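You operate a simulated robot arm through the tools that you are given. There is no shell and no other tool.

The job below is to be done with a simulated two-armed robot. You get a single attempt, and the scene is never put back.

Task
Lock the holder and tighten the hub's bolts to 2 newton metres, one, two, three.
Fine: one run a bolt; put the tool marked torque back. Set down upright: tool marked torque.

It is judged by the outcome, as a careful person would: the job done as asked, and still so three seconds after it is handed in. It fails if anything else is knocked over, pushed out of place, dropped, spilled or broken.

Robot
Two 7-joint arms with three-finger grippers on one trunk that stands fixed in place. Base frame: the origin is at the foot of the trunk, x ahead of it, y to its left, z up; the work surface is at about z = 85. Readings come in cm, degrees, newtons and seconds.
The left shoulder is at [7, 16.5, 116.3], the right one opposite. With the tool pointing down near the work surface each hand reaches from about 38 to 88 cm from the base axis, measured 20 degrees to its own side. Payload 3.91 kg a hand.
The tool frame of a hand sits at the grasp point between the pads (the TCP): z along the fingers, y along the line on which they close. The tips reach 3 cm beyond it. Largest opening 11.6 cm; the body of the gripper starts 7.3 cm behind the TCP.
Orientation is told as [roll, pitch, yaw] about the base's x, y, z axes, in that order, counted from this pose: with the fingers straight down and closing along the base's y, the tool's x points along the base's -x, its y along +y and its z along -z.

Tools
- The arms move only by the tool servo_tool. It takes "left_increments", "right_increments" or both (then of equal length, played together; a hand with none holds still); each is a list that holds one entry, the list of rows, each a list of 6 numbers: the shift along the tool's x, y, z in cm, then the turn, a rotation vector about the tool's x, y, z in rad. In form: [[[x, y, z, rx, ry, rz], ...]]. A call has 1 to 20 rows; each row shifts and turns the commanded pose from where the row before left it, along the tool's axes as they then stand. "left_grip" and "right_grip" are, for a hand that has rows, the opening, from 0 (shut) to 1 (fully open), set as the call begins (left out, the last holds). A row lasts 0.2 s, in which the tool goes at most 5 cm and 8.6 degrees; a call with a longer step from one row to the next is refused whole, and so is a gripper value outside its range. A pose out of reach is approached as far as the arm can. The call stops where the force on the tool passes 60 N (or 10 N more than at its start, if that is more) or the arm is blocked; 0.2 s more then pass. The fingers move at their own pace (about 15.3 cm/s each) and stop on an object; they squeeze with about 45 N. The grip force told is the motor's: it shows also when the fingers shut on nothing. Time passes only in rows, and 0.2 s behind the last, so rows that do not move let the fingers close. It gives the time, the measured TCP pose, the force on the tool (base axes), the opening and the grip force at its end, in the units of the frame above (readings bear some noise), with the torque about the TCP (base axes, N m) and any sound that the robot's microphone picked up.
- Cameras (640 x 400 px; columns grow to the right, rows downward): "scene" is now at [12.24, -4.55, 148.83]; the picture's right is [-0.50, -0.86, 0.00], its down [-0.50, 0.29, -0.82] and it looks along [0.71, -0.41, -0.58] (base axes); focal length 339 px, centre (320, 200). "left" rides on the left gripper at [7.5, 1.7, -8.8] in its tool frame; the picture's right is [-0.22, 0.97, 0.00], its down [-0.70, -0.16, -0.70] and it looks along [-0.68, -0.16, 0.71] (tool axes); focal length 247 px, centre (320, 200). "right" rides on the right gripper at [5.2, 5.6, -8.8] in its tool frame; the picture's right is [-0.73, 0.68, 0.00], its down [-0.49, -0.52, -0.70] and it looks along [-0.48, -0.51, 0.71] (tool axes); focal length 247 px, centre (320, 200). There is no depth. A picture from a camera that has moved, and an enlarged one, comes with that camera's place and axes in the base frame and with its lens. The place of the scene camera against the robot may be out by one fixed shift of up to 1.2 cm in any direction.
- snapshot(camera): a new picture of that camera. It takes no simulated time.
- lift_body(by): slides the trunk up (or, below 0, down) by that many cm; the arms and the scene camera ride with it, the base frame stays. It gives what a move gives, with no picture.
- head_to(pan, tilt): turns the head with the scene camera to pan (to the left, within 86 degrees either way) and tilt (down, from -29 to 69), counted from straight ahead of the robot. It gives what a move gives.
- enlarge(camera, box): a new picture of the part [left, top, right, bottom] of that camera's present view, enlarged. It takes no simulated time.
- close_job(): hands the job in; it is judged then, once.

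Places have to be worked out from the pictures, the camera data and where the tool is seen. Open the grippers and draw the arms clear of the work before you hand the job in, unless the task says otherwise.

The tools are called after "Request:" by a JSON object that holds its "method" and its "body". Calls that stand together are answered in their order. servo_tool: Moves the arms, as the interface text tells. Its arguments: {"type":"object","properties":{"left_increments":{"type":"array"},"left_grip":{"type":"number"},"right_increments":{"type":"array"},"right_grip":{"type":"number"}},"required":[]} The other tools are called the same way: lift_body (by) slides the trunk up or down; head_to (pan, tilt) turns the head that bears the scene camera; snapshot (camera) takes a picture; enlarge (camera, box) takes an enlarged picture of a part of a camera's view; close_job () hands the job in.

At the start:

```text
t: 0.0
left_tool_pos: [56.15, -7.38, 126.54]
left_orientation: [0.0, 0.1, 0.0]
left_force: [0.1, -0.6, 0.4]
left_torque: [0.01, 0.03, -0.03]
left_finger_gap: 11.61
left_grasp_force: 0.0
right_tool_pos: [40.63, -57.57, 124.12]
right_orientation: [0.0, 0.0, 0.0]
right_force: [0.4, -0.4, 0.9]
right_torque: [0.01, 0.01, 0.0]
right_finger_gap: 11.6
right_grasp_force: 0.0
trunk travel left (down, up): [-70.0, 14.0]
head pan, tilt: [-30.3, 35.2]
```

scene: 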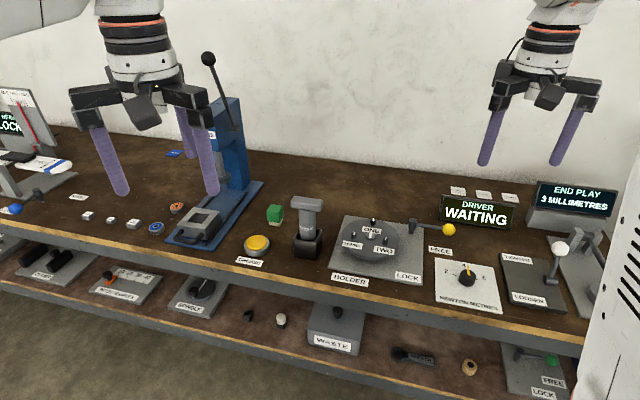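
right: 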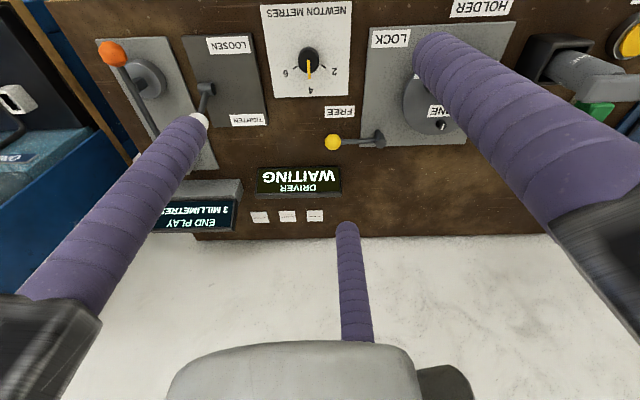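
left: 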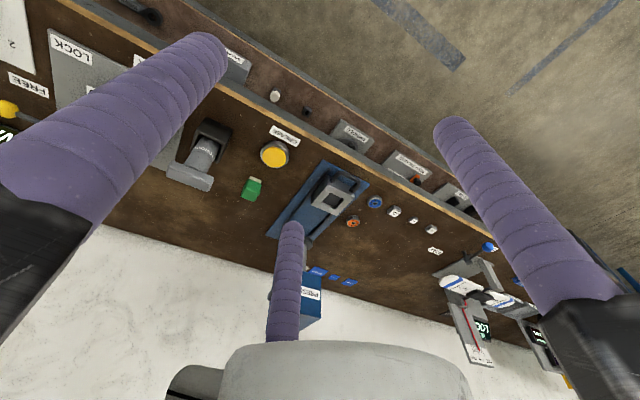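

I see a holder with three bolts, a lever with a yellow knob (FREE/LOCK), a newton-metre dial, a tighten/loosen lever and a driver tool in a stand. I'll enlarge these regions to read the labels.

Request:
{"method": "enlarge", "body": {"camera": "scene", "box": [240, 170, 440, 300]}}

Request:
{"method": "enlarge", "body": {"camera": "scene", "box": [400, 170, 640, 320]}}

Request:
{"method": "enlarge", "body": {"camera": "right", "box": [220, 0, 640, 240]}}

Request:
{"method": "enlarge", "body": {"camera": "left", "box": [0, 0, 320, 220]}}

```text
3.08 times, centred on (340, 235) of scene
camera zoom: at [12.24, -4.55, 148.83], right [-0.5, -0.86, 0.0], down [-0.5, 0.29, -0.82], along [0.71, -0.41, -0.58], focal length 1043 px, centre (258, 92)
```

zoom: 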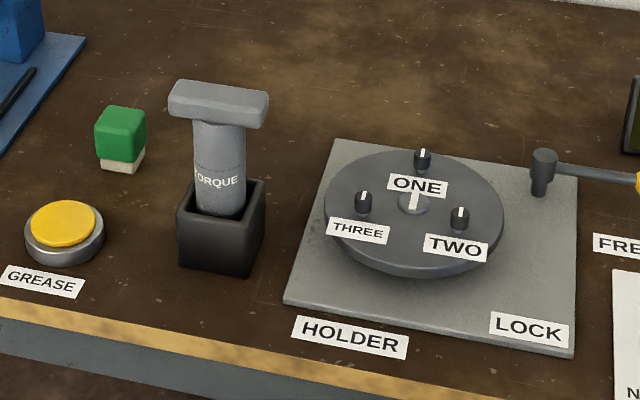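

```text
2.67 times, centred on (520, 245) of scene
camera zoom: at [12.24, -4.55, 148.83], right [-0.5, -0.86, 0.0], down [-0.5, 0.29, -0.82], along [0.71, -0.41, -0.58], focal length 904 px, centre (-213, 80)
```

zoom: 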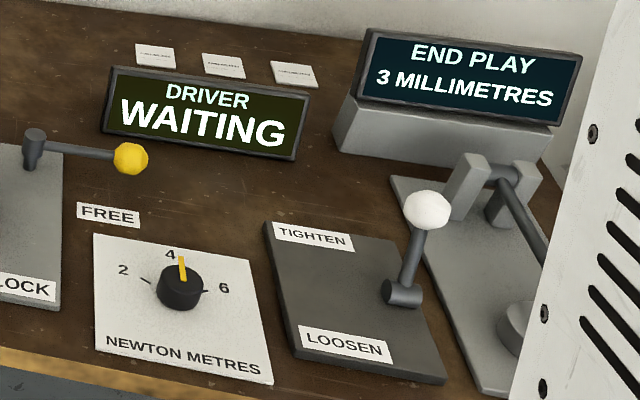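

```text
1.52 times, centred on (430, 120) of right
camera zoom: at [35.44, -51.97, 132.98], right [0.73, 0.68, 0.0], down [0.49, -0.52, 0.7], along [0.48, -0.51, -0.71], focal length 376 px, centre (152, 322)
```

zoom: 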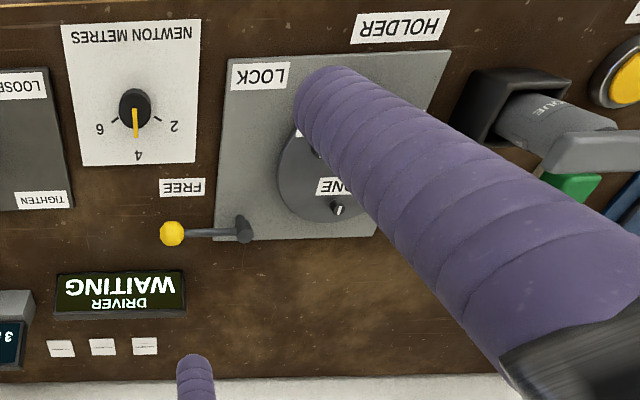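

```text
1.82 times, centred on (160, 110) of left
camera zoom: at [48.84, -5.86, 135.39], right [0.22, 0.97, 0.0], down [0.7, -0.16, 0.7], along [0.68, -0.16, -0.71], focal length 449 px, centre (611, 364)
```

zoom: 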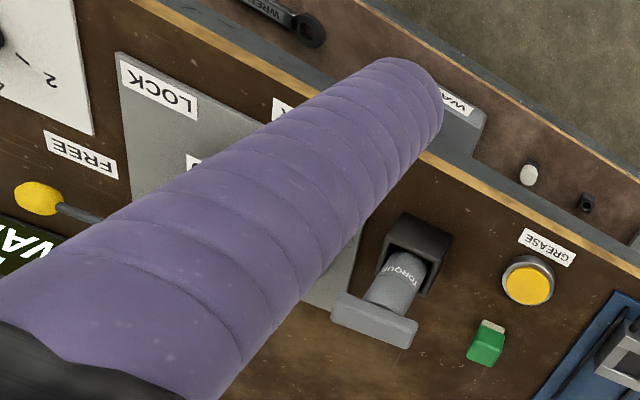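

I'll turn the head to face the work area so I can see the cards, the display and the lower shelf better.

Request:
{"method": "head_to", "body": {"pan": -50, "tilt": 42}}

Request:
{"method": "snapshot", "body": {"camera": "scene"}}

Request:
{"method": "enlarge", "body": {"camera": "scene", "box": [280, 80, 440, 180]}}

```text
t: 0.8
left_tool_pos: [56.26, -7.52, 126.55]
left_orientation: [0.0, 0.0, 0.1]
left_force: [-0.6, 0.1, 0.3]
left_torque: [0.01, 0.01, 0.03]
left_finger_gap: 11.62
left_grasp_force: 0.0
right_tool_pos: [40.66, -57.44, 124.22]
right_orientation: [0.0, 0.0, 0.0]
right_force: [0.8, 0.3, -0.9]
right_torque: [-0.04, 0.01, 0.03]
right_finger_gap: 11.6
right_grasp_force: 0.0
trunk travel left (down, up): [-70.0, 14.0]
head pan, tilt: [-50.0, 42.0]
```

```text
taken
camera scene: at [10.02, -6.51, 147.81], right [-0.77, -0.64, 0.0], down [-0.43, 0.51, -0.74], along [0.48, -0.57, -0.67], focal length 339 px, centre (320, 200)
```

scene: 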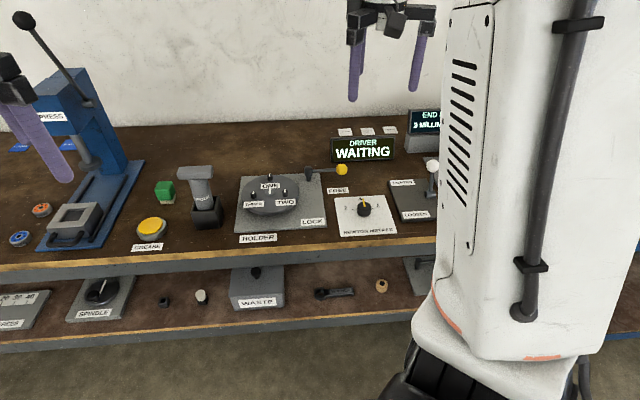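

```text
4.00 times, centred on (360, 130) of scene
camera zoom: at [10.02, -6.51, 147.81], right [-0.77, -0.64, 0.0], down [-0.43, 0.51, -0.74], along [0.48, -0.57, -0.67], focal length 1356 px, centre (160, 480)
```

zoom: 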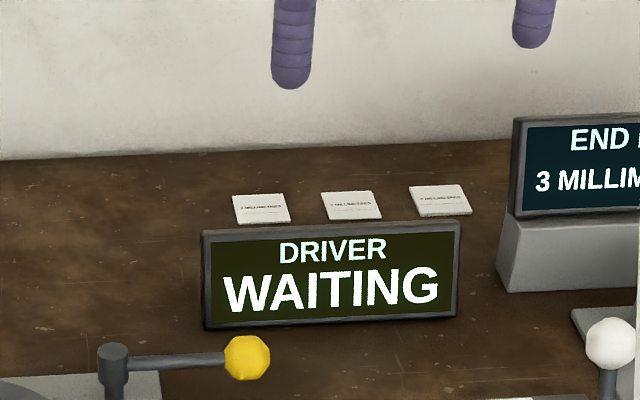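

The table runs at about 45° to the base frame (its edge goes along [0.7, 0.7]). The dial is near (43,-62), the hub near (64,-50), the driver stand near (72,-35), the yellow lever knob near (55,-69) and the white lever near (34,-78). I'll lower the right hand a bit to use its camera for a closer look.

Request:
{"method": "servo_tool", "body": {"right_increments": [[[0, 0, 3, 0, 0, 0], [0, 0, 3, 0, 0, 0], [0, 0, 3, 0, 0, 0], [0, 0, 3, 0, 0, 0], [0, 0, 3, 0, 0, 0], [0, 0, 3, 0, 0, 0]]]}}

Request:
{"method": "snapshot", "body": {"camera": "right"}}

Request:
{"method": "snapshot", "body": {"camera": "scene"}}

```text
t: 2.2
left_tool_pos: [56.21, -7.55, 126.62]
left_orientation: [0.0, 0.0, -0.2]
left_force: [0.5, 0.1, 0.4]
left_torque: [-0.01, 0.0, 0.01]
left_finger_gap: 11.59
left_grasp_force: 0.1
right_tool_pos: [40.83, -57.58, 106.11]
right_orientation: [0.0, 0.0, 0.1]
right_force: [0.0, -0.1, -0.4]
right_torque: [0.03, 0.01, 0.0]
right_finger_gap: 11.56
right_grasp_force: 0.0
trunk travel left (down, up): [-70.0, 14.0]
head pan, tilt: [-50.0, 42.0]
```

```text
taken
camera right: at [35.52, -51.93, 114.98], right [0.73, 0.68, 0.0], down [0.49, -0.52, 0.7], along [0.48, -0.51, -0.71], focal length 247 px, centre (320, 200)
```

right: 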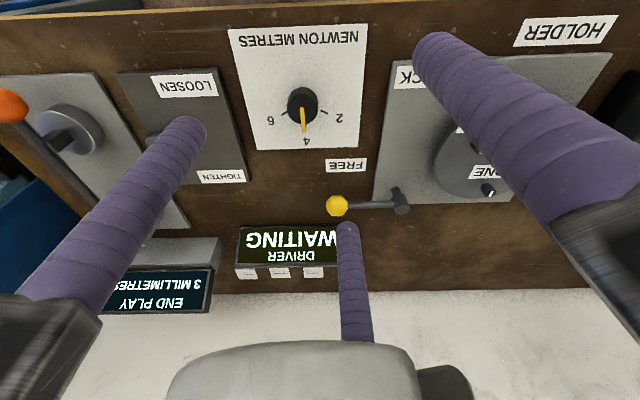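

```text
taken
camera scene: at [10.08, -6.61, 147.8], right [-0.77, -0.64, 0.0], down [-0.43, 0.51, -0.74], along [0.48, -0.57, -0.67], focal length 339 px, centre (320, 200)
```

scene: 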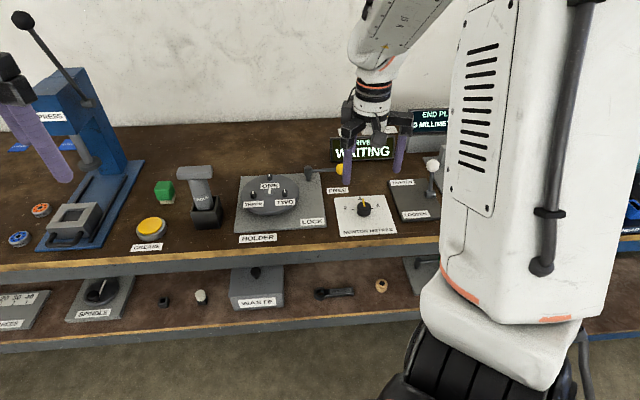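

The hand pictures seem to show a third purple finger-like thing. Before planning any grasps I'll look closely at the gripper's actual shape.

Request:
{"method": "enlarge", "body": {"camera": "scene", "box": [310, 50, 450, 200]}}

Request:
{"method": "enlarge", "body": {"camera": "right", "box": [120, 0, 460, 220]}}

Request:
{"method": "head_to", "body": {"pan": -20, "tilt": 25}}

Request:
{"method": "snapshot", "body": {"camera": "scene"}}

```text
2.67 times, centred on (380, 125) of scene
camera zoom: at [10.08, -6.61, 147.8], right [-0.77, -0.64, 0.0], down [-0.43, 0.51, -0.74], along [0.48, -0.57, -0.67], focal length 904 px, centre (160, 400)
```

zoom: 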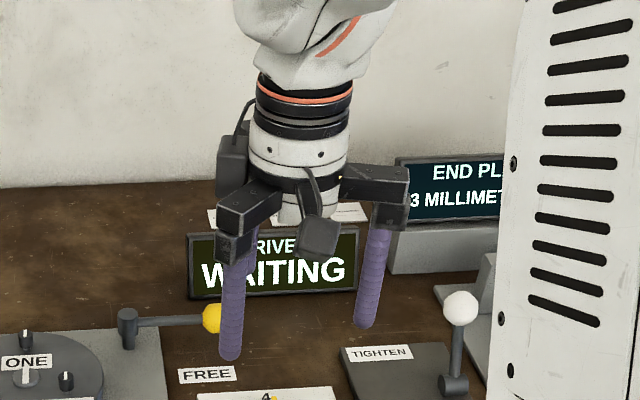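

```text
1.82 times, centred on (290, 110) of right
camera zoom: at [35.52, -51.93, 114.98], right [0.73, 0.68, 0.0], down [0.49, -0.52, 0.7], along [0.48, -0.51, -0.71], focal length 449 px, centre (374, 364)
```

zoom: 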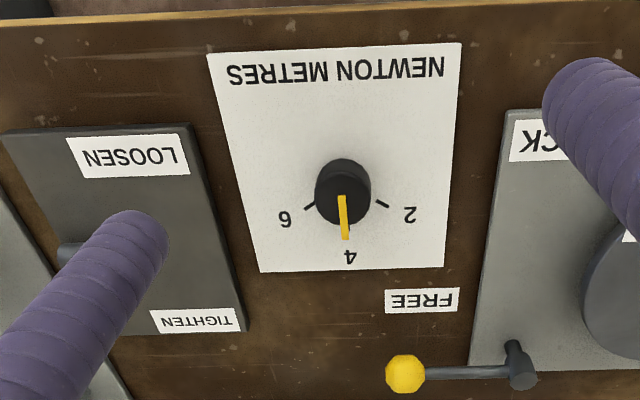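

```text
t: 3.2
left_tool_pos: [56.24, -7.61, 126.51]
left_orientation: [0.0, 0.1, 0.0]
left_force: [1.0, -0.5, -0.7]
left_torque: [0.0, -0.01, 0.01]
left_finger_gap: 11.62
left_grasp_force: 0.1
right_tool_pos: [40.71, -57.36, 106.21]
right_orientation: [0.0, 0.1, 0.0]
right_force: [-0.2, 0.2, -0.1]
right_torque: [0.02, 0.02, -0.03]
right_finger_gap: 11.61
right_grasp_force: 0.0
trunk travel left (down, up): [-70.0, 14.0]
head pan, tilt: [-20.0, 25.0]
```

```text
taken
camera scene: at [13.3, -3.27, 150.43], right [-0.34, -0.94, 0.0], down [-0.4, 0.15, -0.91], along [0.85, -0.31, -0.42], focal length 339 px, centre (320, 200)
```

scene: 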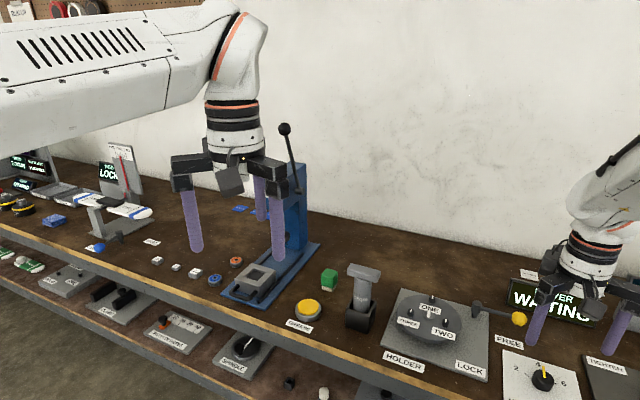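

Both grippers look like they carry three fingers at 120°, which differs from the description. I'll partly close the right one in free air to see how the fingers really move.

Request:
{"method": "servo_tool", "body": {"right_increments": [[[0, 0, 0, 0, 0, 0], [0, 0, 0, 0, 0, 0], [0, 0, 0, 0, 0, 0]]], "right_grip": 0.3}}

Request:
{"method": "snapshot", "body": {"camera": "right"}}

Request:
{"method": "snapshot", "body": {"camera": "scene"}}

```text
t: 4.0
left_tool_pos: [56.14, -7.53, 126.55]
left_orientation: [0.0, -0.1, -0.1]
left_force: [0.2, 0.5, -0.4]
left_torque: [0.01, 0.0, 0.0]
left_finger_gap: 11.6
left_grasp_force: 0.1
right_tool_pos: [40.65, -57.28, 106.13]
right_orientation: [0.0, 0.0, -0.1]
right_force: [0.1, 0.1, 0.3]
right_torque: [-0.02, -0.03, -0.06]
right_finger_gap: 3.46
right_grasp_force: 0.0
trunk travel left (down, up): [-70.0, 14.0]
head pan, tilt: [-20.0, 25.0]
```

```text
taken
camera right: at [35.47, -51.85, 115.05], right [0.73, 0.68, 0.0], down [0.49, -0.52, 0.7], along [0.48, -0.51, -0.71], focal length 247 px, centre (320, 200)
```

right: 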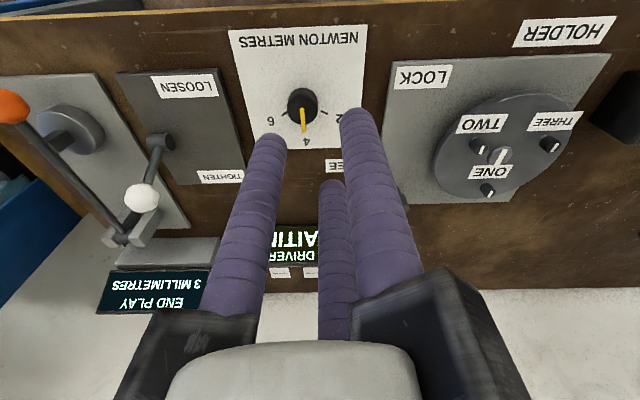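

```text
taken
camera scene: at [13.3, -3.27, 150.44], right [-0.34, -0.94, 0.0], down [-0.4, 0.14, -0.91], along [0.85, -0.31, -0.42], focal length 339 px, centre (320, 200)
```

scene: 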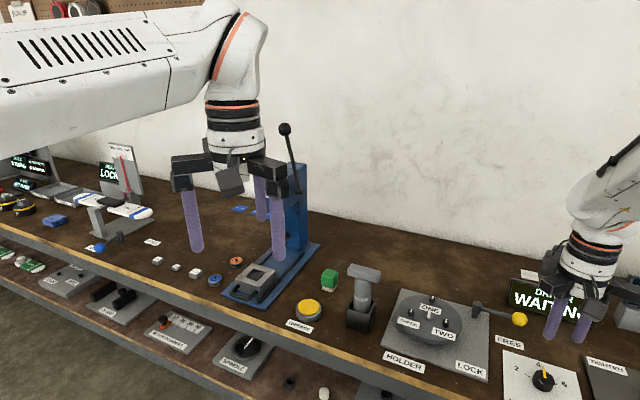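

The gripper closes as a three-jaw centric one in the pictures, so I'll plan for that. Next I want a side view of the white TIGHTEN/LOOSEN lever, which looks almost upright, so I'll shift and turn the right hand to see it from its left.

Request:
{"method": "servo_tool", "body": {"right_increments": [[[-0.4, -2.5, 0, 0, 0, 0], [-0.4, -2.5, 0, 0, 0, 0], [-0.4, -2.5, 0, 0, 0, 0], [-0.4, -2.5, 0, 0, 0, 0], [0, 0, 0, 0, 0, 0.14], [0, 0, 0, 0, 0, 0.14], [0, 0, 0, 0, 0, 0.14], [0, 0, 0, 0, 0, 0.14], [0, 0, 0, 0, 0, 0.14], [0, 0, 0, 0, 0, 0.14], [0, 0, 0, 0, 0, 0.14], [0, 0, 0, 0, 0, 0.14], [0, 0, 0, 0, 0, 0.14], [0, 0, 0, 0, 0, 0.14], [0, 0, 0, 0, 0, 0.14]]]}}

Request:
{"method": "snapshot", "body": {"camera": "right"}}

```text
t: 7.2
left_tool_pos: [56.19, -7.57, 126.49]
left_orientation: [0.1, 0.0, 0.0]
left_force: [0.0, -0.6, -0.5]
left_torque: [-0.01, -0.01, 0.03]
left_finger_gap: 11.59
left_grasp_force: 0.1
right_tool_pos: [42.06, -67.61, 105.98]
right_orientation: [0.0, -0.1, -88.2]
right_force: [-0.2, 0.5, -0.1]
right_torque: [0.03, -0.03, -0.05]
right_finger_gap: 3.46
right_grasp_force: 0.0
trunk travel left (down, up): [-70.0, 14.0]
head pan, tilt: [-20.0, 25.0]
```

```text
taken
camera right: at [47.74, -62.2, 114.9], right [0.7, -0.71, 0.0], down [-0.51, -0.5, 0.7], along [-0.5, -0.49, -0.71], focal length 247 px, centre (320, 200)
```

right: 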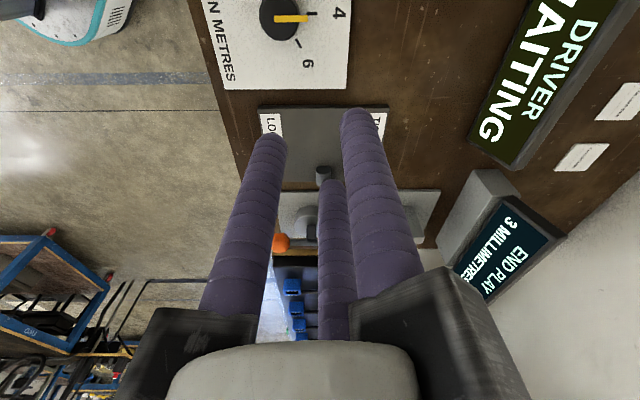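

The fingers block the lever, so I'll open them and shift the hand sideways for a clear view.

Request:
{"method": "servo_tool", "body": {"right_increments": [[[0, 0, -2, 0, 0, 0], [0, 0, -2, 0, 0, 0], [0, 0, 0, 0, 0, 0]]], "right_grip": 1.0}}

Request:
{"method": "snapshot", "body": {"camera": "right"}}

```text
t: 8.0
left_tool_pos: [56.23, -7.67, 126.45]
left_orientation: [0.0, 0.0, 0.0]
left_force: [-0.3, -0.1, -0.2]
left_torque: [0.04, -0.02, 0.01]
left_finger_gap: 11.62
left_grasp_force: 0.0
right_tool_pos: [42.26, -67.52, 110.07]
right_orientation: [0.0, 0.0, -88.2]
right_force: [-0.2, 0.5, 0.0]
right_torque: [0.02, 0.03, 0.01]
right_finger_gap: 11.61
right_grasp_force: 0.1
trunk travel left (down, up): [-70.0, 14.0]
head pan, tilt: [-20.0, 25.0]
```

```text
taken
camera right: at [47.73, -62.11, 118.9], right [0.7, -0.71, 0.0], down [-0.51, -0.5, 0.7], along [-0.5, -0.49, -0.71], focal length 247 px, centre (320, 200)
```

right: 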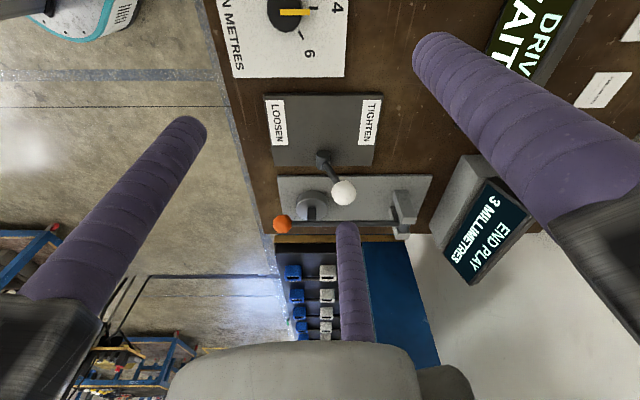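

From this side the white lever tilts about 20° towards TIGHTEN (triangulated pivot (32.4,-77.6,87.6), knob (34,-79.9,95)). I'll enlarge it to check this.

Request:
{"method": "enlarge", "body": {"camera": "right", "box": [240, 80, 440, 240]}}

Request:
{"method": "enlarge", "body": {"camera": "right", "box": [210, 0, 370, 90]}}

```text
2.50 times, centred on (340, 160) of right
camera zoom: at [47.73, -62.11, 118.9], right [0.7, -0.71, 0.0], down [-0.51, -0.5, 0.7], along [-0.5, -0.49, -0.71], focal length 617 px, centre (270, 300)
```

zoom: 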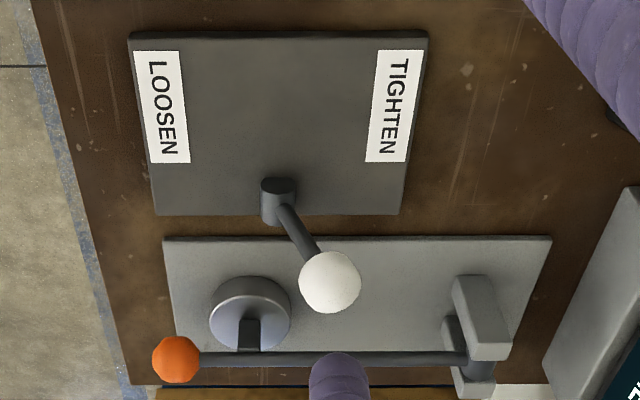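

```text
4.00 times, centred on (290, 45) of right
camera zoom: at [47.73, -62.11, 118.9], right [0.7, -0.71, 0.0], down [-0.51, -0.5, 0.7], along [-0.5, -0.49, -0.71], focal length 988 px, centre (440, 820)
```

zoom: 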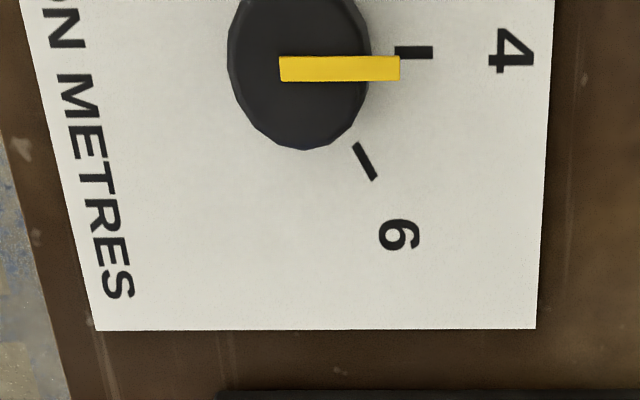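

The white lever is already tilted to TIGHTEN, so I'll leave it. The dial reads 4, and its 2 mark is about 60° counterclockwise from there. Next I'll turn the hand to yaw -135°, which lines the tool axes up with the table, and move above the yellow lever knob, estimated at (56,-70,88.5).

Request:
{"method": "servo_tool", "body": {"right_increments": [[[0, 0, 0, 0, 0, 0.1362], [0, 0, 0, 0, 0, 0.1362], [0, 0, 0, 0, 0, 0.1362], [0, 0, 0, 0, 0, 0.1362], [0, 0, 0, 0, 0, 0.1362], [0, 0, 0, 0, 0, 0.1362], [1.6, 2.1, 1, 0, 0, 0], [1.6, 2.1, 1, 0, 0, 0], [1.6, 2.1, 1, 0, 0, 0], [1.6, 2.1, 1, 0, 0, 0], [1.6, 2.1, 1, 0, 0, 0], [0, 0, 0, 0, 0, 0]]], "right_grip": 1.0}}

Request:
{"method": "snapshot", "body": {"camera": "right"}}

Request:
{"method": "head_to", "body": {"pan": -45, "tilt": 38}}

Request:
{"method": "snapshot", "body": {"camera": "scene"}}

```text
t: 10.6
left_tool_pos: [56.06, -7.49, 126.58]
left_orientation: [-0.1, 0.0, 0.0]
left_force: [0.1, -0.2, -0.5]
left_torque: [0.0, 0.02, -0.02]
left_finger_gap: 11.61
left_grasp_force: 0.1
right_tool_pos: [55.21, -69.32, 105.28]
right_orientation: [0.1, 0.0, -134.9]
right_force: [-0.1, -0.1, -0.5]
right_torque: [-0.02, 0.03, -0.01]
right_finger_gap: 11.6
right_grasp_force: 0.0
trunk travel left (down, up): [-70.0, 14.0]
head pan, tilt: [-20.0, 25.0]
```

```text
taken
camera right: at [62.99, -69.71, 114.15], right [-0.04, -1.0, 0.0], down [-0.71, 0.03, 0.7], along [-0.7, 0.02, -0.71], focal length 247 px, centre (320, 200)
```

right: 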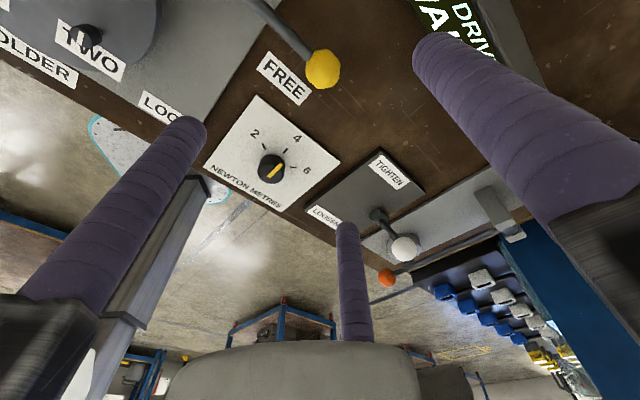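

```text
t: 11.5
left_tool_pos: [56.29, -7.56, 126.63]
left_orientation: [-0.1, 0.0, 0.1]
left_force: [0.7, -0.5, 0.2]
left_torque: [-0.04, -0.02, 0.0]
left_finger_gap: 11.63
left_grasp_force: 0.0
right_tool_pos: [55.55, -69.39, 105.2]
right_orientation: [0.0, 0.0, -135.0]
right_force: [-0.3, 0.7, -0.3]
right_torque: [-0.02, -0.01, -0.01]
right_finger_gap: 11.59
right_grasp_force: 0.0
trunk travel left (down, up): [-70.0, 14.0]
head pan, tilt: [-45.0, 38.0]
```

```text
taken
camera scene: at [10.78, -6.23, 148.4], right [-0.71, -0.71, 0.0], down [-0.44, 0.43, -0.79], along [0.56, -0.56, -0.62], focal length 339 px, centre (320, 200)
```

scene: 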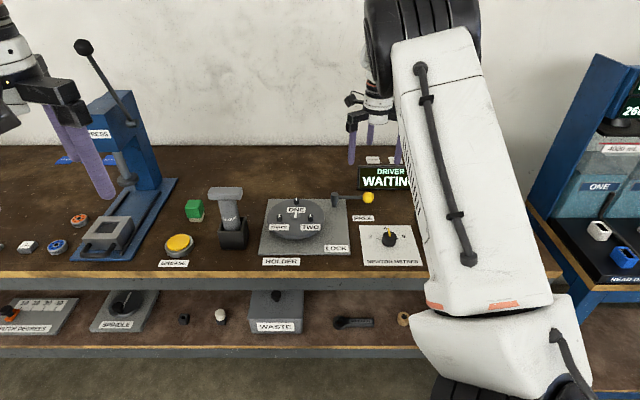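

The knob triangulates to about (55.5,-69.9,88.7) and the TCP is almost straight above it. I'll narrow the fingers to a 6.5 cm cage and descend around the knob.

Request:
{"method": "servo_tool", "body": {"right_increments": [[[-0.4, -0.1, 0, 0, 0, 0], [0, 0, 0, 0, 0, 0], [0, 0, 0, 0, 0, 0], [0, 0, 3, 0, 0, 0], [0, 0, 3, 0, 0, 0], [0, 0, 3, 0, 0, 0], [0, 0, 2, 0, 0, 0], [0, 0, 1.5, 0, 0, 0], [0, 0, 1.0, 0, 0, 0], [0, 0, 0, 0, 0, 0]]], "right_grip": 0.56}}

Request:
{"method": "snapshot", "body": {"camera": "right"}}

Request:
{"method": "enlarge", "body": {"camera": "scene", "box": [300, 130, 440, 270]}}

```text
t: 13.7
left_tool_pos: [56.04, -7.51, 126.53]
left_orientation: [0.0, -0.1, 0.0]
left_force: [-0.1, 0.5, 0.5]
left_torque: [0.01, -0.01, 0.0]
left_finger_gap: 11.57
left_grasp_force: 0.1
right_tool_pos: [54.86, -69.55, 91.65]
right_orientation: [0.2, 0.0, -135.1]
right_force: [0.1, 0.2, -0.1]
right_torque: [-0.02, 0.04, -0.04]
right_finger_gap: 6.48
right_grasp_force: 0.1
trunk travel left (down, up): [-70.0, 14.0]
head pan, tilt: [-45.0, 38.0]
```

```text
taken
camera right: at [62.64, -69.76, 100.52], right [-0.04, -1.0, 0.0], down [-0.71, 0.03, 0.7], along [-0.7, 0.02, -0.71], focal length 247 px, centre (320, 200)
```

right: 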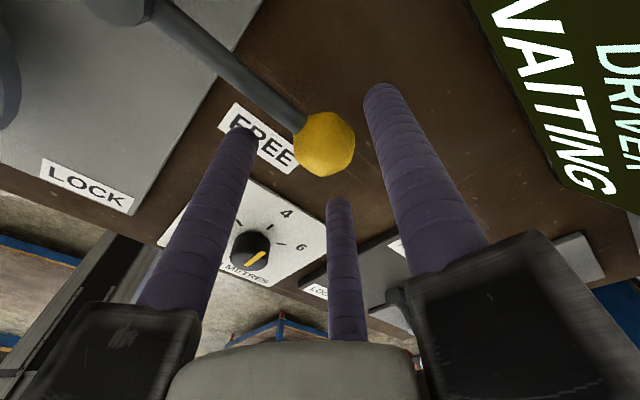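

```text
2.86 times, centred on (370, 200) of scene
camera zoom: at [10.74, -6.21, 148.4], right [-0.71, -0.71, 0.0], down [-0.44, 0.44, -0.79], along [0.56, -0.56, -0.62], focal length 968 px, centre (177, 200)
```

zoom: 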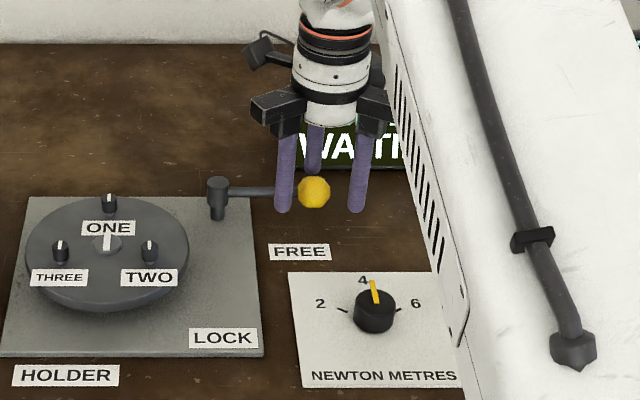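

The fingers cage the knob as planned. I'll close the cage to about 5 cm, go down 1.6 cm, then pull the knob along its arc to about 60° and check.

Request:
{"method": "servo_tool", "body": {"right_increments": [[[0, 0, 0, 0, 0, 0], [0, 0, 0, 0, 0, 0], [0, 0, 0.8, 0, 0, 0], [0, 0, 0.8, 0, 0, 0], [0, -0.7, 0, 0, 0, 0], [-0.13, -1.31, 0, 0, 0, 0], [-0.13, -1.31, 0, 0, 0, 0], [0.21, -1.3, 0, 0, 0, 0], [0.21, -1.29, 0, 0, 0, 0], [0.54, -1.2, 0, 0, 0, 0], [0.54, -1.19, 0, 0, 0, 0], [0.83, -1.02, 0, 0, 0, 0], [0.84, -1.02, 0, 0, 0, 0], [0, 0, 0, 0, 0, 0]]], "right_grip": 0.43}}

Request:
{"method": "snapshot", "body": {"camera": "right"}}

Request:
{"method": "enlarge", "body": {"camera": "scene", "box": [260, 130, 440, 280]}}

```text
t: 16.7
left_tool_pos: [56.21, -7.53, 126.47]
left_orientation: [0.0, 0.0, 0.0]
left_force: [-0.7, -0.7, 0.7]
left_torque: [-0.01, 0.0, -0.02]
left_finger_gap: 11.61
left_grasp_force: 0.1
right_tool_pos: [49.83, -60.1, 89.87]
right_orientation: [0.0, 0.0, -135.1]
right_force: [-0.3, -0.9, -0.5]
right_torque: [-0.02, 0.01, -0.01]
right_finger_gap: 4.97
right_grasp_force: 0.0
trunk travel left (down, up): [-70.0, 14.0]
head pan, tilt: [-45.0, 38.0]
```

```text
taken
camera right: at [57.42, -60.44, 98.88], right [-0.04, -1.0, 0.0], down [-0.71, 0.03, 0.7], along [-0.7, 0.02, -0.71], focal length 247 px, centre (320, 200)
```

right: 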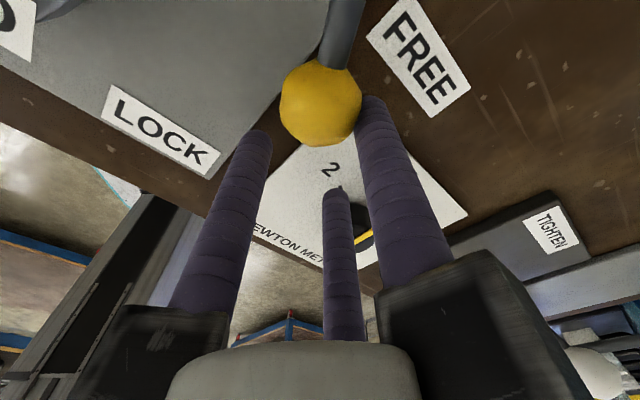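

```text
2.67 times, centred on (350, 205) of scene
camera zoom: at [10.74, -6.25, 148.4], right [-0.71, -0.71, 0.0], down [-0.44, 0.44, -0.79], along [0.56, -0.56, -0.62], focal length 904 px, centre (240, 187)
```

zoom: 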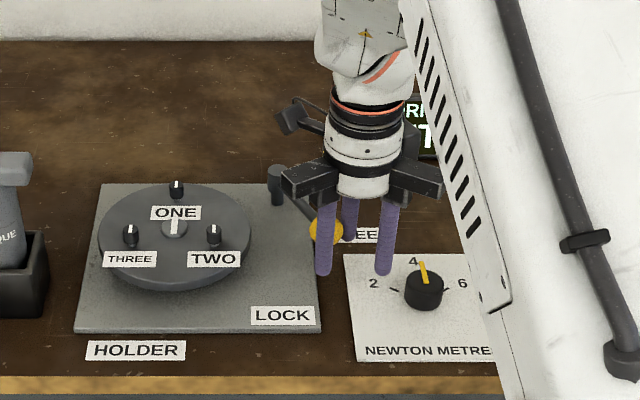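

The rear finger is carrying the knob around, with the lever at about 60°. I'll continue the arc toward 90° at LOCK.

Request:
{"method": "servo_tool", "body": {"right_increments": [[[0.71, -0.51, 0, 0, 0, 0], [0.71, -0.51, 0, 0, 0, 0], [0.71, -0.51, 0, 0, 0, 0], [0.82, -0.31, 0, 0, 0, 0], [0.82, -0.31, 0, 0, 0, 0], [0.82, -0.31, 0, 0, 0, 0], [0, 0, 0, 0, 0, 0]]]}}

Request:
{"method": "snapshot", "body": {"camera": "right"}}

Request:
{"method": "enlarge", "body": {"camera": "scene", "box": [260, 130, 440, 280]}}

```text
t: 18.2
left_tool_pos: [56.01, -7.4, 126.63]
left_orientation: [0.1, -0.1, 0.3]
left_force: [0.1, 0.4, -0.1]
left_torque: [-0.04, 0.05, 0.0]
left_finger_gap: 11.62
left_grasp_force: 0.1
right_tool_pos: [50.31, -56.43, 89.97]
right_orientation: [0.4, -1.2, -136.0]
right_force: [-32.4, -49.3, 1.5]
right_torque: [-0.71, 0.02, -2.23]
right_finger_gap: 5.59
right_grasp_force: 6.6
trunk travel left (down, up): [-70.0, 14.0]
head pan, tilt: [-45.0, 38.0]
stopped in row 7 (right hand): the force on the tool passed its limit at 62 N (the readings are from after the stop); the commanded pose is now the measured one
```

```text
taken
camera right: at [58.12, -56.84, 98.74], right [-0.05, -1.0, 0.02], down [-0.71, 0.05, 0.71], along [-0.71, 0.02, -0.71], focal length 247 px, centre (320, 200)
```

right: 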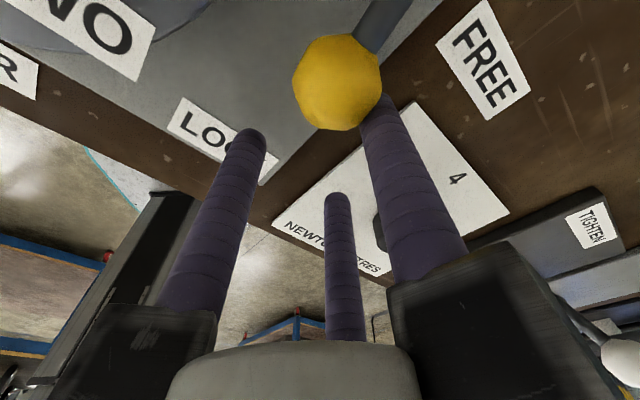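

```text
2.67 times, centred on (350, 205) of scene
camera zoom: at [10.38, -6.67, 148.4], right [-0.71, -0.71, 0.0], down [-0.43, 0.44, -0.79], along [0.56, -0.56, -0.62], focal length 904 px, centre (240, 187)
```

zoom: 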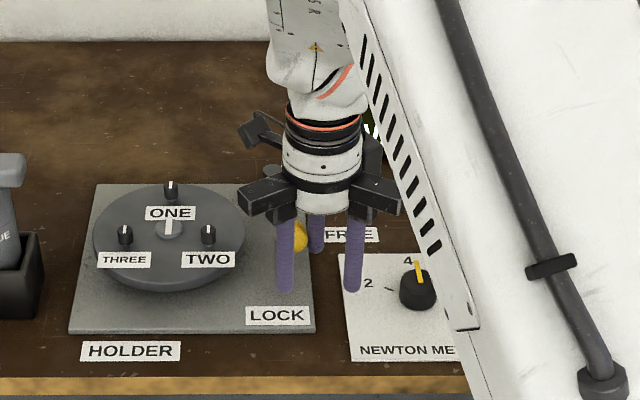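

The lever hit a hard stop at roughly 80°, pointing towards LOCK. I'll ease off, lift straight up and check that it stays there.

Request:
{"method": "servo_tool", "body": {"right_increments": [[[-0.4, 0, 0, 0, 0, 0], [-0.4, 0, 0, 0, 0, 0], [0, 0, -1.5, 0, 0, 0], [0, 0, -2, 0, 0, 0], [0, 0, -3, 0, 0, 0], [0, 0, -3, 0, 0, 0], [0, 0, -3, 0, 0, 0], [0, 0, -3, 0, 0, 0], [0, 0, 0, 0, 0, 0]]]}}

Request:
{"method": "snapshot", "body": {"camera": "right"}}

Request:
{"method": "enlarge", "body": {"camera": "scene", "box": [240, 130, 440, 280]}}

```text
t: 20.2
left_tool_pos: [56.3, -7.28, 126.49]
left_orientation: [-0.1, 0.0, 0.3]
left_force: [0.7, -0.6, 0.3]
left_torque: [0.01, 0.0, 0.02]
left_finger_gap: 11.6
left_grasp_force: 0.0
right_tool_pos: [50.67, -56.12, 105.63]
right_orientation: [0.1, -0.7, -135.4]
right_force: [0.2, -0.5, -1.0]
right_torque: [0.03, -0.02, 0.01]
right_finger_gap: 5.03
right_grasp_force: 0.0
trunk travel left (down, up): [-70.0, 14.0]
head pan, tilt: [-45.0, 38.0]
```

```text
taken
camera right: at [58.33, -56.33, 114.51], right [-0.04, -1.0, 0.01], down [-0.71, 0.04, 0.7], along [-0.7, 0.02, -0.71], focal length 247 px, centre (320, 200)
```

right: 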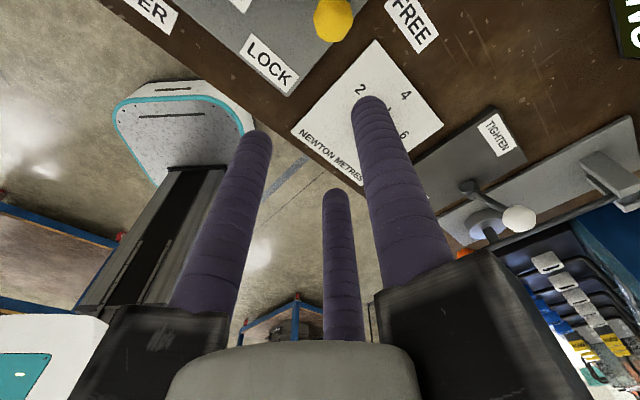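

```text
2.67 times, centred on (340, 205) of scene
camera zoom: at [10.77, -6.29, 148.4], right [-0.71, -0.71, 0.0], down [-0.44, 0.44, -0.79], along [0.56, -0.56, -0.62], focal length 904 px, centre (267, 187)
```

zoom: 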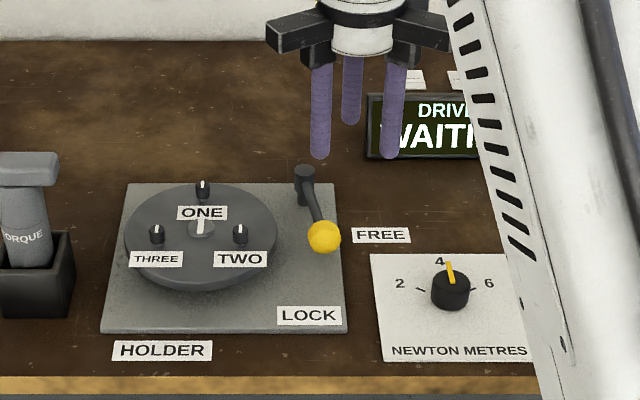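

The lever now points at LOCK about 79° round, clear of the plate edge, and the 58 N reaction was a hard stop. Next is the dial: I'll correct the small tilt and move above it at about (42.4,-62.2).

Request:
{"method": "servo_tool", "body": {"right_increments": [[[-2, -0.3, 0, 0, 0.012, -0.007], [-2, -0.3, 0, 0, 0, 0], [-2, -0.3, 0, 0, 0, 0], [-2, -0.3, 0, 0, 0, 0], [-2.1, -0.4, 0, 0, 0, 0], [0, 0, 2, 0, 0, 0], [0, 0, 2, 0, 0, 0], [0, 0, 0, 0, 0, 0]]], "right_grip": 0.6}}

Request:
{"method": "snapshot", "body": {"camera": "right"}}

Request:
{"method": "snapshot", "body": {"camera": "scene"}}

```text
t: 22.0
left_tool_pos: [56.22, -7.1, 126.45]
left_orientation: [0.1, 0.0, 0.3]
left_force: [0.4, -0.1, -0.6]
left_torque: [-0.01, 0.01, 0.0]
left_finger_gap: 11.62
left_grasp_force: 0.0
right_tool_pos: [42.16, -61.95, 101.67]
right_orientation: [0.3, 0.1, -135.1]
right_force: [-0.3, 0.6, 0.5]
right_torque: [-0.02, 0.03, 0.01]
right_finger_gap: 6.94
right_grasp_force: 0.1
trunk travel left (down, up): [-70.0, 14.0]
head pan, tilt: [-45.0, 38.0]
```

```text
taken
camera right: at [49.87, -62.26, 110.43], right [-0.04, -1.0, 0.0], down [-0.72, 0.03, 0.7], along [-0.7, 0.02, -0.72], focal length 247 px, centre (320, 200)
```

right: 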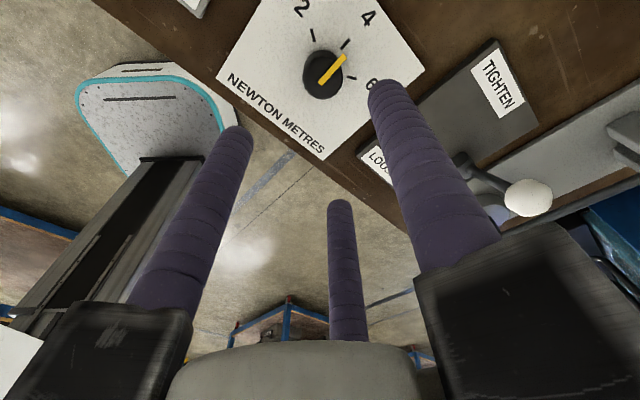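

```text
taken
camera scene: at [10.69, -6.18, 148.41], right [-0.71, -0.71, 0.0], down [-0.44, 0.44, -0.79], along [0.56, -0.56, -0.62], focal length 339 px, centre (320, 200)
```

scene: 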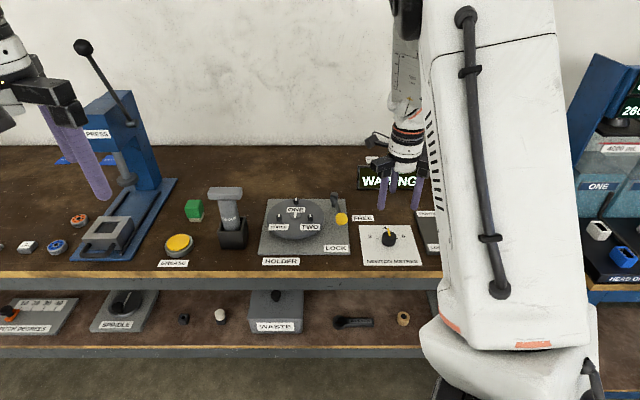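

I'll enlarge the dial to locate its centre and the tick marks precisely.

Request:
{"method": "enlarge", "body": {"camera": "right", "box": [250, 0, 410, 110]}}

```text
3.64 times, centred on (330, 55) of right
camera zoom: at [49.87, -62.26, 110.43], right [-0.04, -1.0, 0.0], down [-0.72, 0.03, 0.7], along [-0.7, 0.02, -0.72], focal length 898 px, centre (284, 727)
```

zoom: 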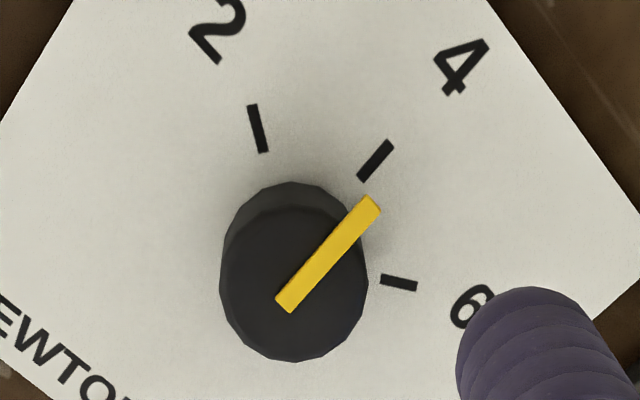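

The dial centre comes out at about (42.5,-62.3), with ticks at az 15° (2), -45° (4) and -105° (6) and the pointer at -45°. I'll centre over it and descend around the knob.

Request:
{"method": "servo_tool", "body": {"right_increments": [[[0, 0.45, 0, 0, 0, 0], [0, 0, 2.5, 0, 0, 0], [0, 0, 2.5, 0, 0, 0], [0, 0, 2.5, 0, 0, 0], [0, 0, 2.5, 0, 0, 0], [0, 0, 1.5, 0, 0, 0], [0, 0, 0.8, 0, 0, 0], [0, 0, 0, 0, 0, 0]]]}}

Request:
{"method": "snapshot", "body": {"camera": "right"}}

Request:
{"method": "enlarge", "body": {"camera": "scene", "box": [320, 160, 460, 280]}}

```text
t: 23.8
left_tool_pos: [56.26, -7.24, 126.57]
left_orientation: [0.0, 0.0, 0.3]
left_force: [1.0, -0.3, -0.8]
left_torque: [0.01, -0.02, -0.03]
left_finger_gap: 11.6
left_grasp_force: 0.0
right_tool_pos: [42.75, -62.47, 89.27]
right_orientation: [0.2, 0.0, -135.0]
right_force: [0.0, 0.7, -0.6]
right_torque: [0.0, -0.05, -0.03]
right_finger_gap: 6.98
right_grasp_force: 0.0
trunk travel left (down, up): [-70.0, 14.0]
head pan, tilt: [-45.0, 38.0]
```

```text
taken
camera right: at [50.34, -62.78, 98.14], right [-0.04, -1.0, 0.0], down [-0.72, 0.03, 0.7], along [-0.7, 0.02, -0.72], focal length 247 px, centre (320, 200)
```

right: 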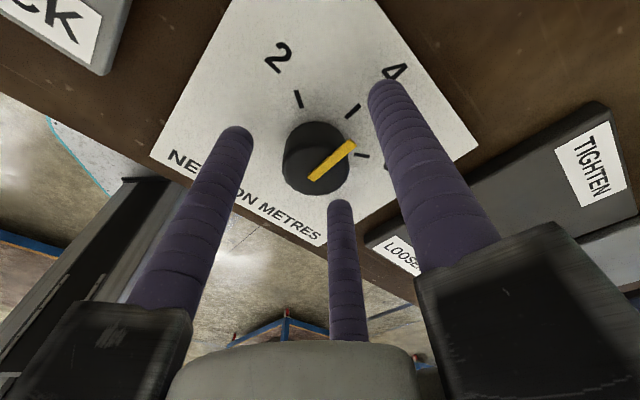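

```text
3.33 times, centred on (390, 220) of scene
camera zoom: at [10.74, -6.22, 148.4], right [-0.71, -0.71, 0.0], down [-0.44, 0.44, -0.79], along [0.56, -0.56, -0.62], focal length 1130 px, centre (87, 133)
```

zoom: 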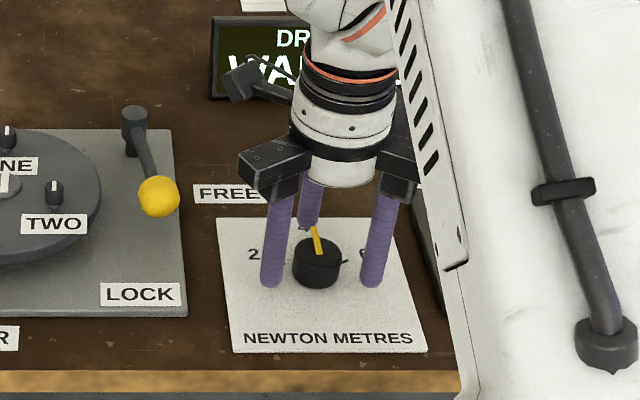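

The fingers surround the knob. I'll zoom in to check centring before closing.

Request:
{"method": "enlarge", "body": {"camera": "right", "box": [220, 70, 420, 230]}}

```text
2.50 times, centred on (320, 150) of right
camera zoom: at [50.34, -62.78, 98.14], right [-0.04, -1.0, 0.0], down [-0.72, 0.03, 0.7], along [-0.7, 0.02, -0.72], focal length 617 px, centre (320, 325)
```

zoom: 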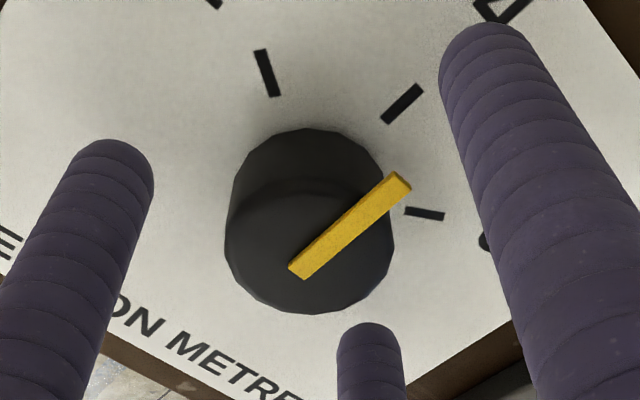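

Centring is within about 2–3 mm. I'll close on the knob now.

Request:
{"method": "servo_tool", "body": {"right_increments": [[[0, 0, 0, 0, 0, 0], [0, 0, 0, 0, 0, 0], [0, 0, 0, 0, 0, 0], [0, 0, 0, 0, 0, 0]]], "right_grip": 0.0}}

Request:
{"method": "enlarge", "body": {"camera": "right", "box": [220, 70, 420, 230]}}

Request:
{"method": "enlarge", "body": {"camera": "scene", "box": [320, 160, 460, 280]}}

```text
t: 24.8
left_tool_pos: [56.2, -7.2, 126.45]
left_orientation: [-0.1, 0.1, 0.4]
left_force: [-0.1, -0.2, -0.2]
left_torque: [-0.01, 0.02, -0.01]
left_finger_gap: 11.59
left_grasp_force: 0.1
right_tool_pos: [42.69, -62.37, 89.27]
right_orientation: [0.2, 0.0, -135.0]
right_force: [-1.2, 0.6, -0.4]
right_torque: [-0.13, -0.04, 0.02]
right_finger_gap: 3.67
right_grasp_force: 45.3
trunk travel left (down, up): [-70.0, 14.0]
head pan, tilt: [-45.0, 38.0]
```

```text
2.50 times, centred on (320, 150) of right
camera zoom: at [50.31, -62.77, 98.14], right [-0.04, -1.0, 0.0], down [-0.72, 0.03, 0.7], along [-0.7, 0.02, -0.72], focal length 617 px, centre (320, 325)
```

zoom: 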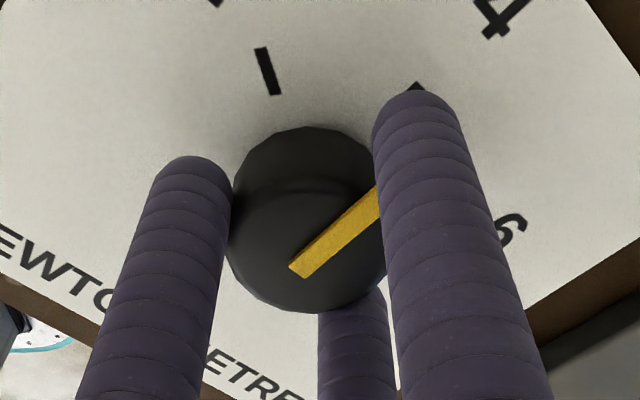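

```text
3.33 times, centred on (390, 220) of scene
camera zoom: at [10.73, -6.22, 148.4], right [-0.71, -0.71, 0.0], down [-0.44, 0.44, -0.79], along [0.56, -0.56, -0.62], focal length 1130 px, centre (87, 133)
```

zoom: 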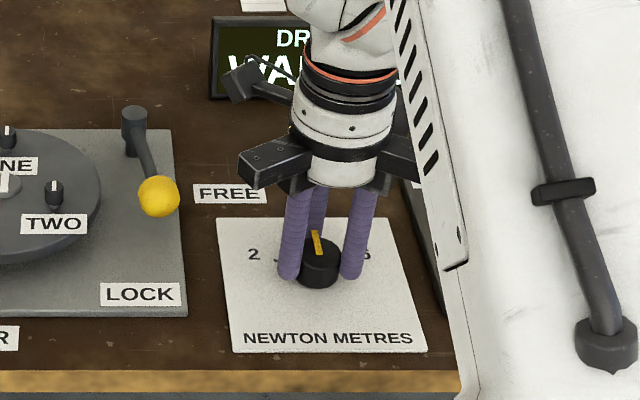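

All three fingers are on the knob (gap 3.67 cm, 45 N). I'll turn it 60° counterclockwise towards 2.

Request:
{"method": "servo_tool", "body": {"right_increments": [[[0, 0, 0, 0, 0, -0.1309], [0, 0, 0, 0, 0, -0.1309], [0, 0, 0, 0, 0, -0.1309], [0, 0, 0, 0, 0, -0.1309], [0, 0, 0, 0, 0, -0.1309], [0, 0, 0, 0, 0, -0.1309], [0, 0, 0, 0, 0, -0.1309], [0, 0, 0, 0, 0, -0.1309], [0, 0, 0, 0, 0, 0]]]}}

Request:
{"method": "snapshot", "body": {"camera": "right"}}

Request:
{"method": "enlarge", "body": {"camera": "scene", "box": [320, 160, 460, 280]}}

```text
t: 26.8
left_tool_pos: [56.34, -7.06, 126.5]
left_orientation: [-0.1, -0.1, 0.4]
left_force: [-0.6, 0.9, 0.3]
left_torque: [0.03, -0.01, 0.01]
left_finger_gap: 11.58
left_grasp_force: 0.2
right_tool_pos: [42.53, -62.24, 89.23]
right_orientation: [0.0, -0.1, -74.8]
right_force: [-1.6, 16.3, -9.0]
right_torque: [0.39, -0.32, -0.11]
right_finger_gap: 3.58
right_grasp_force: 45.2
trunk travel left (down, up): [-70.0, 14.0]
head pan, tilt: [-45.0, 38.0]
```

```text
taken
camera right: at [46.66, -55.73, 98.12], right [0.85, -0.53, 0.0], down [-0.38, -0.61, 0.7], along [-0.37, -0.59, -0.71], focal length 247 px, centre (320, 200)
```

right: 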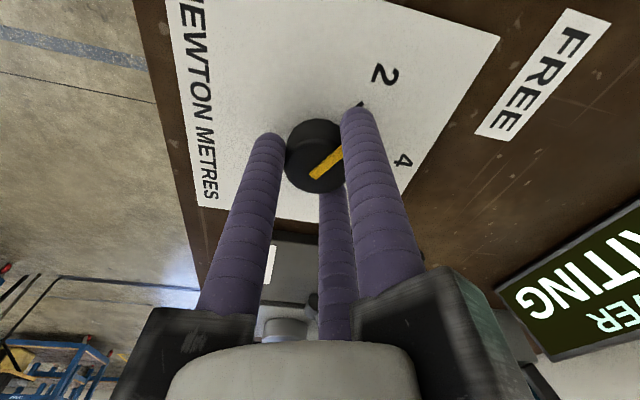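

```text
3.33 times, centred on (390, 220) of scene
camera zoom: at [10.78, -6.08, 148.39], right [-0.71, -0.71, 0.0], down [-0.44, 0.43, -0.79], along [0.56, -0.56, -0.62], focal length 1130 px, centre (87, 133)
```

zoom: 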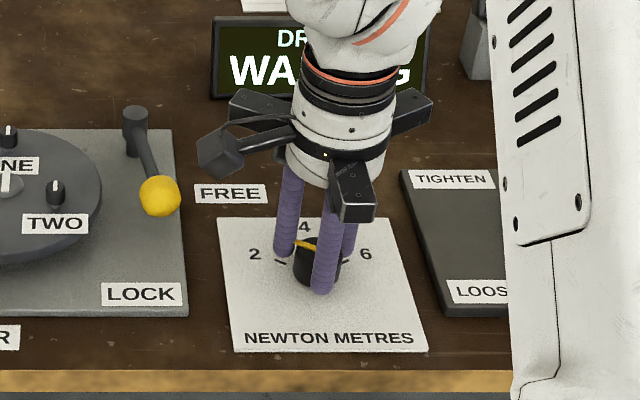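

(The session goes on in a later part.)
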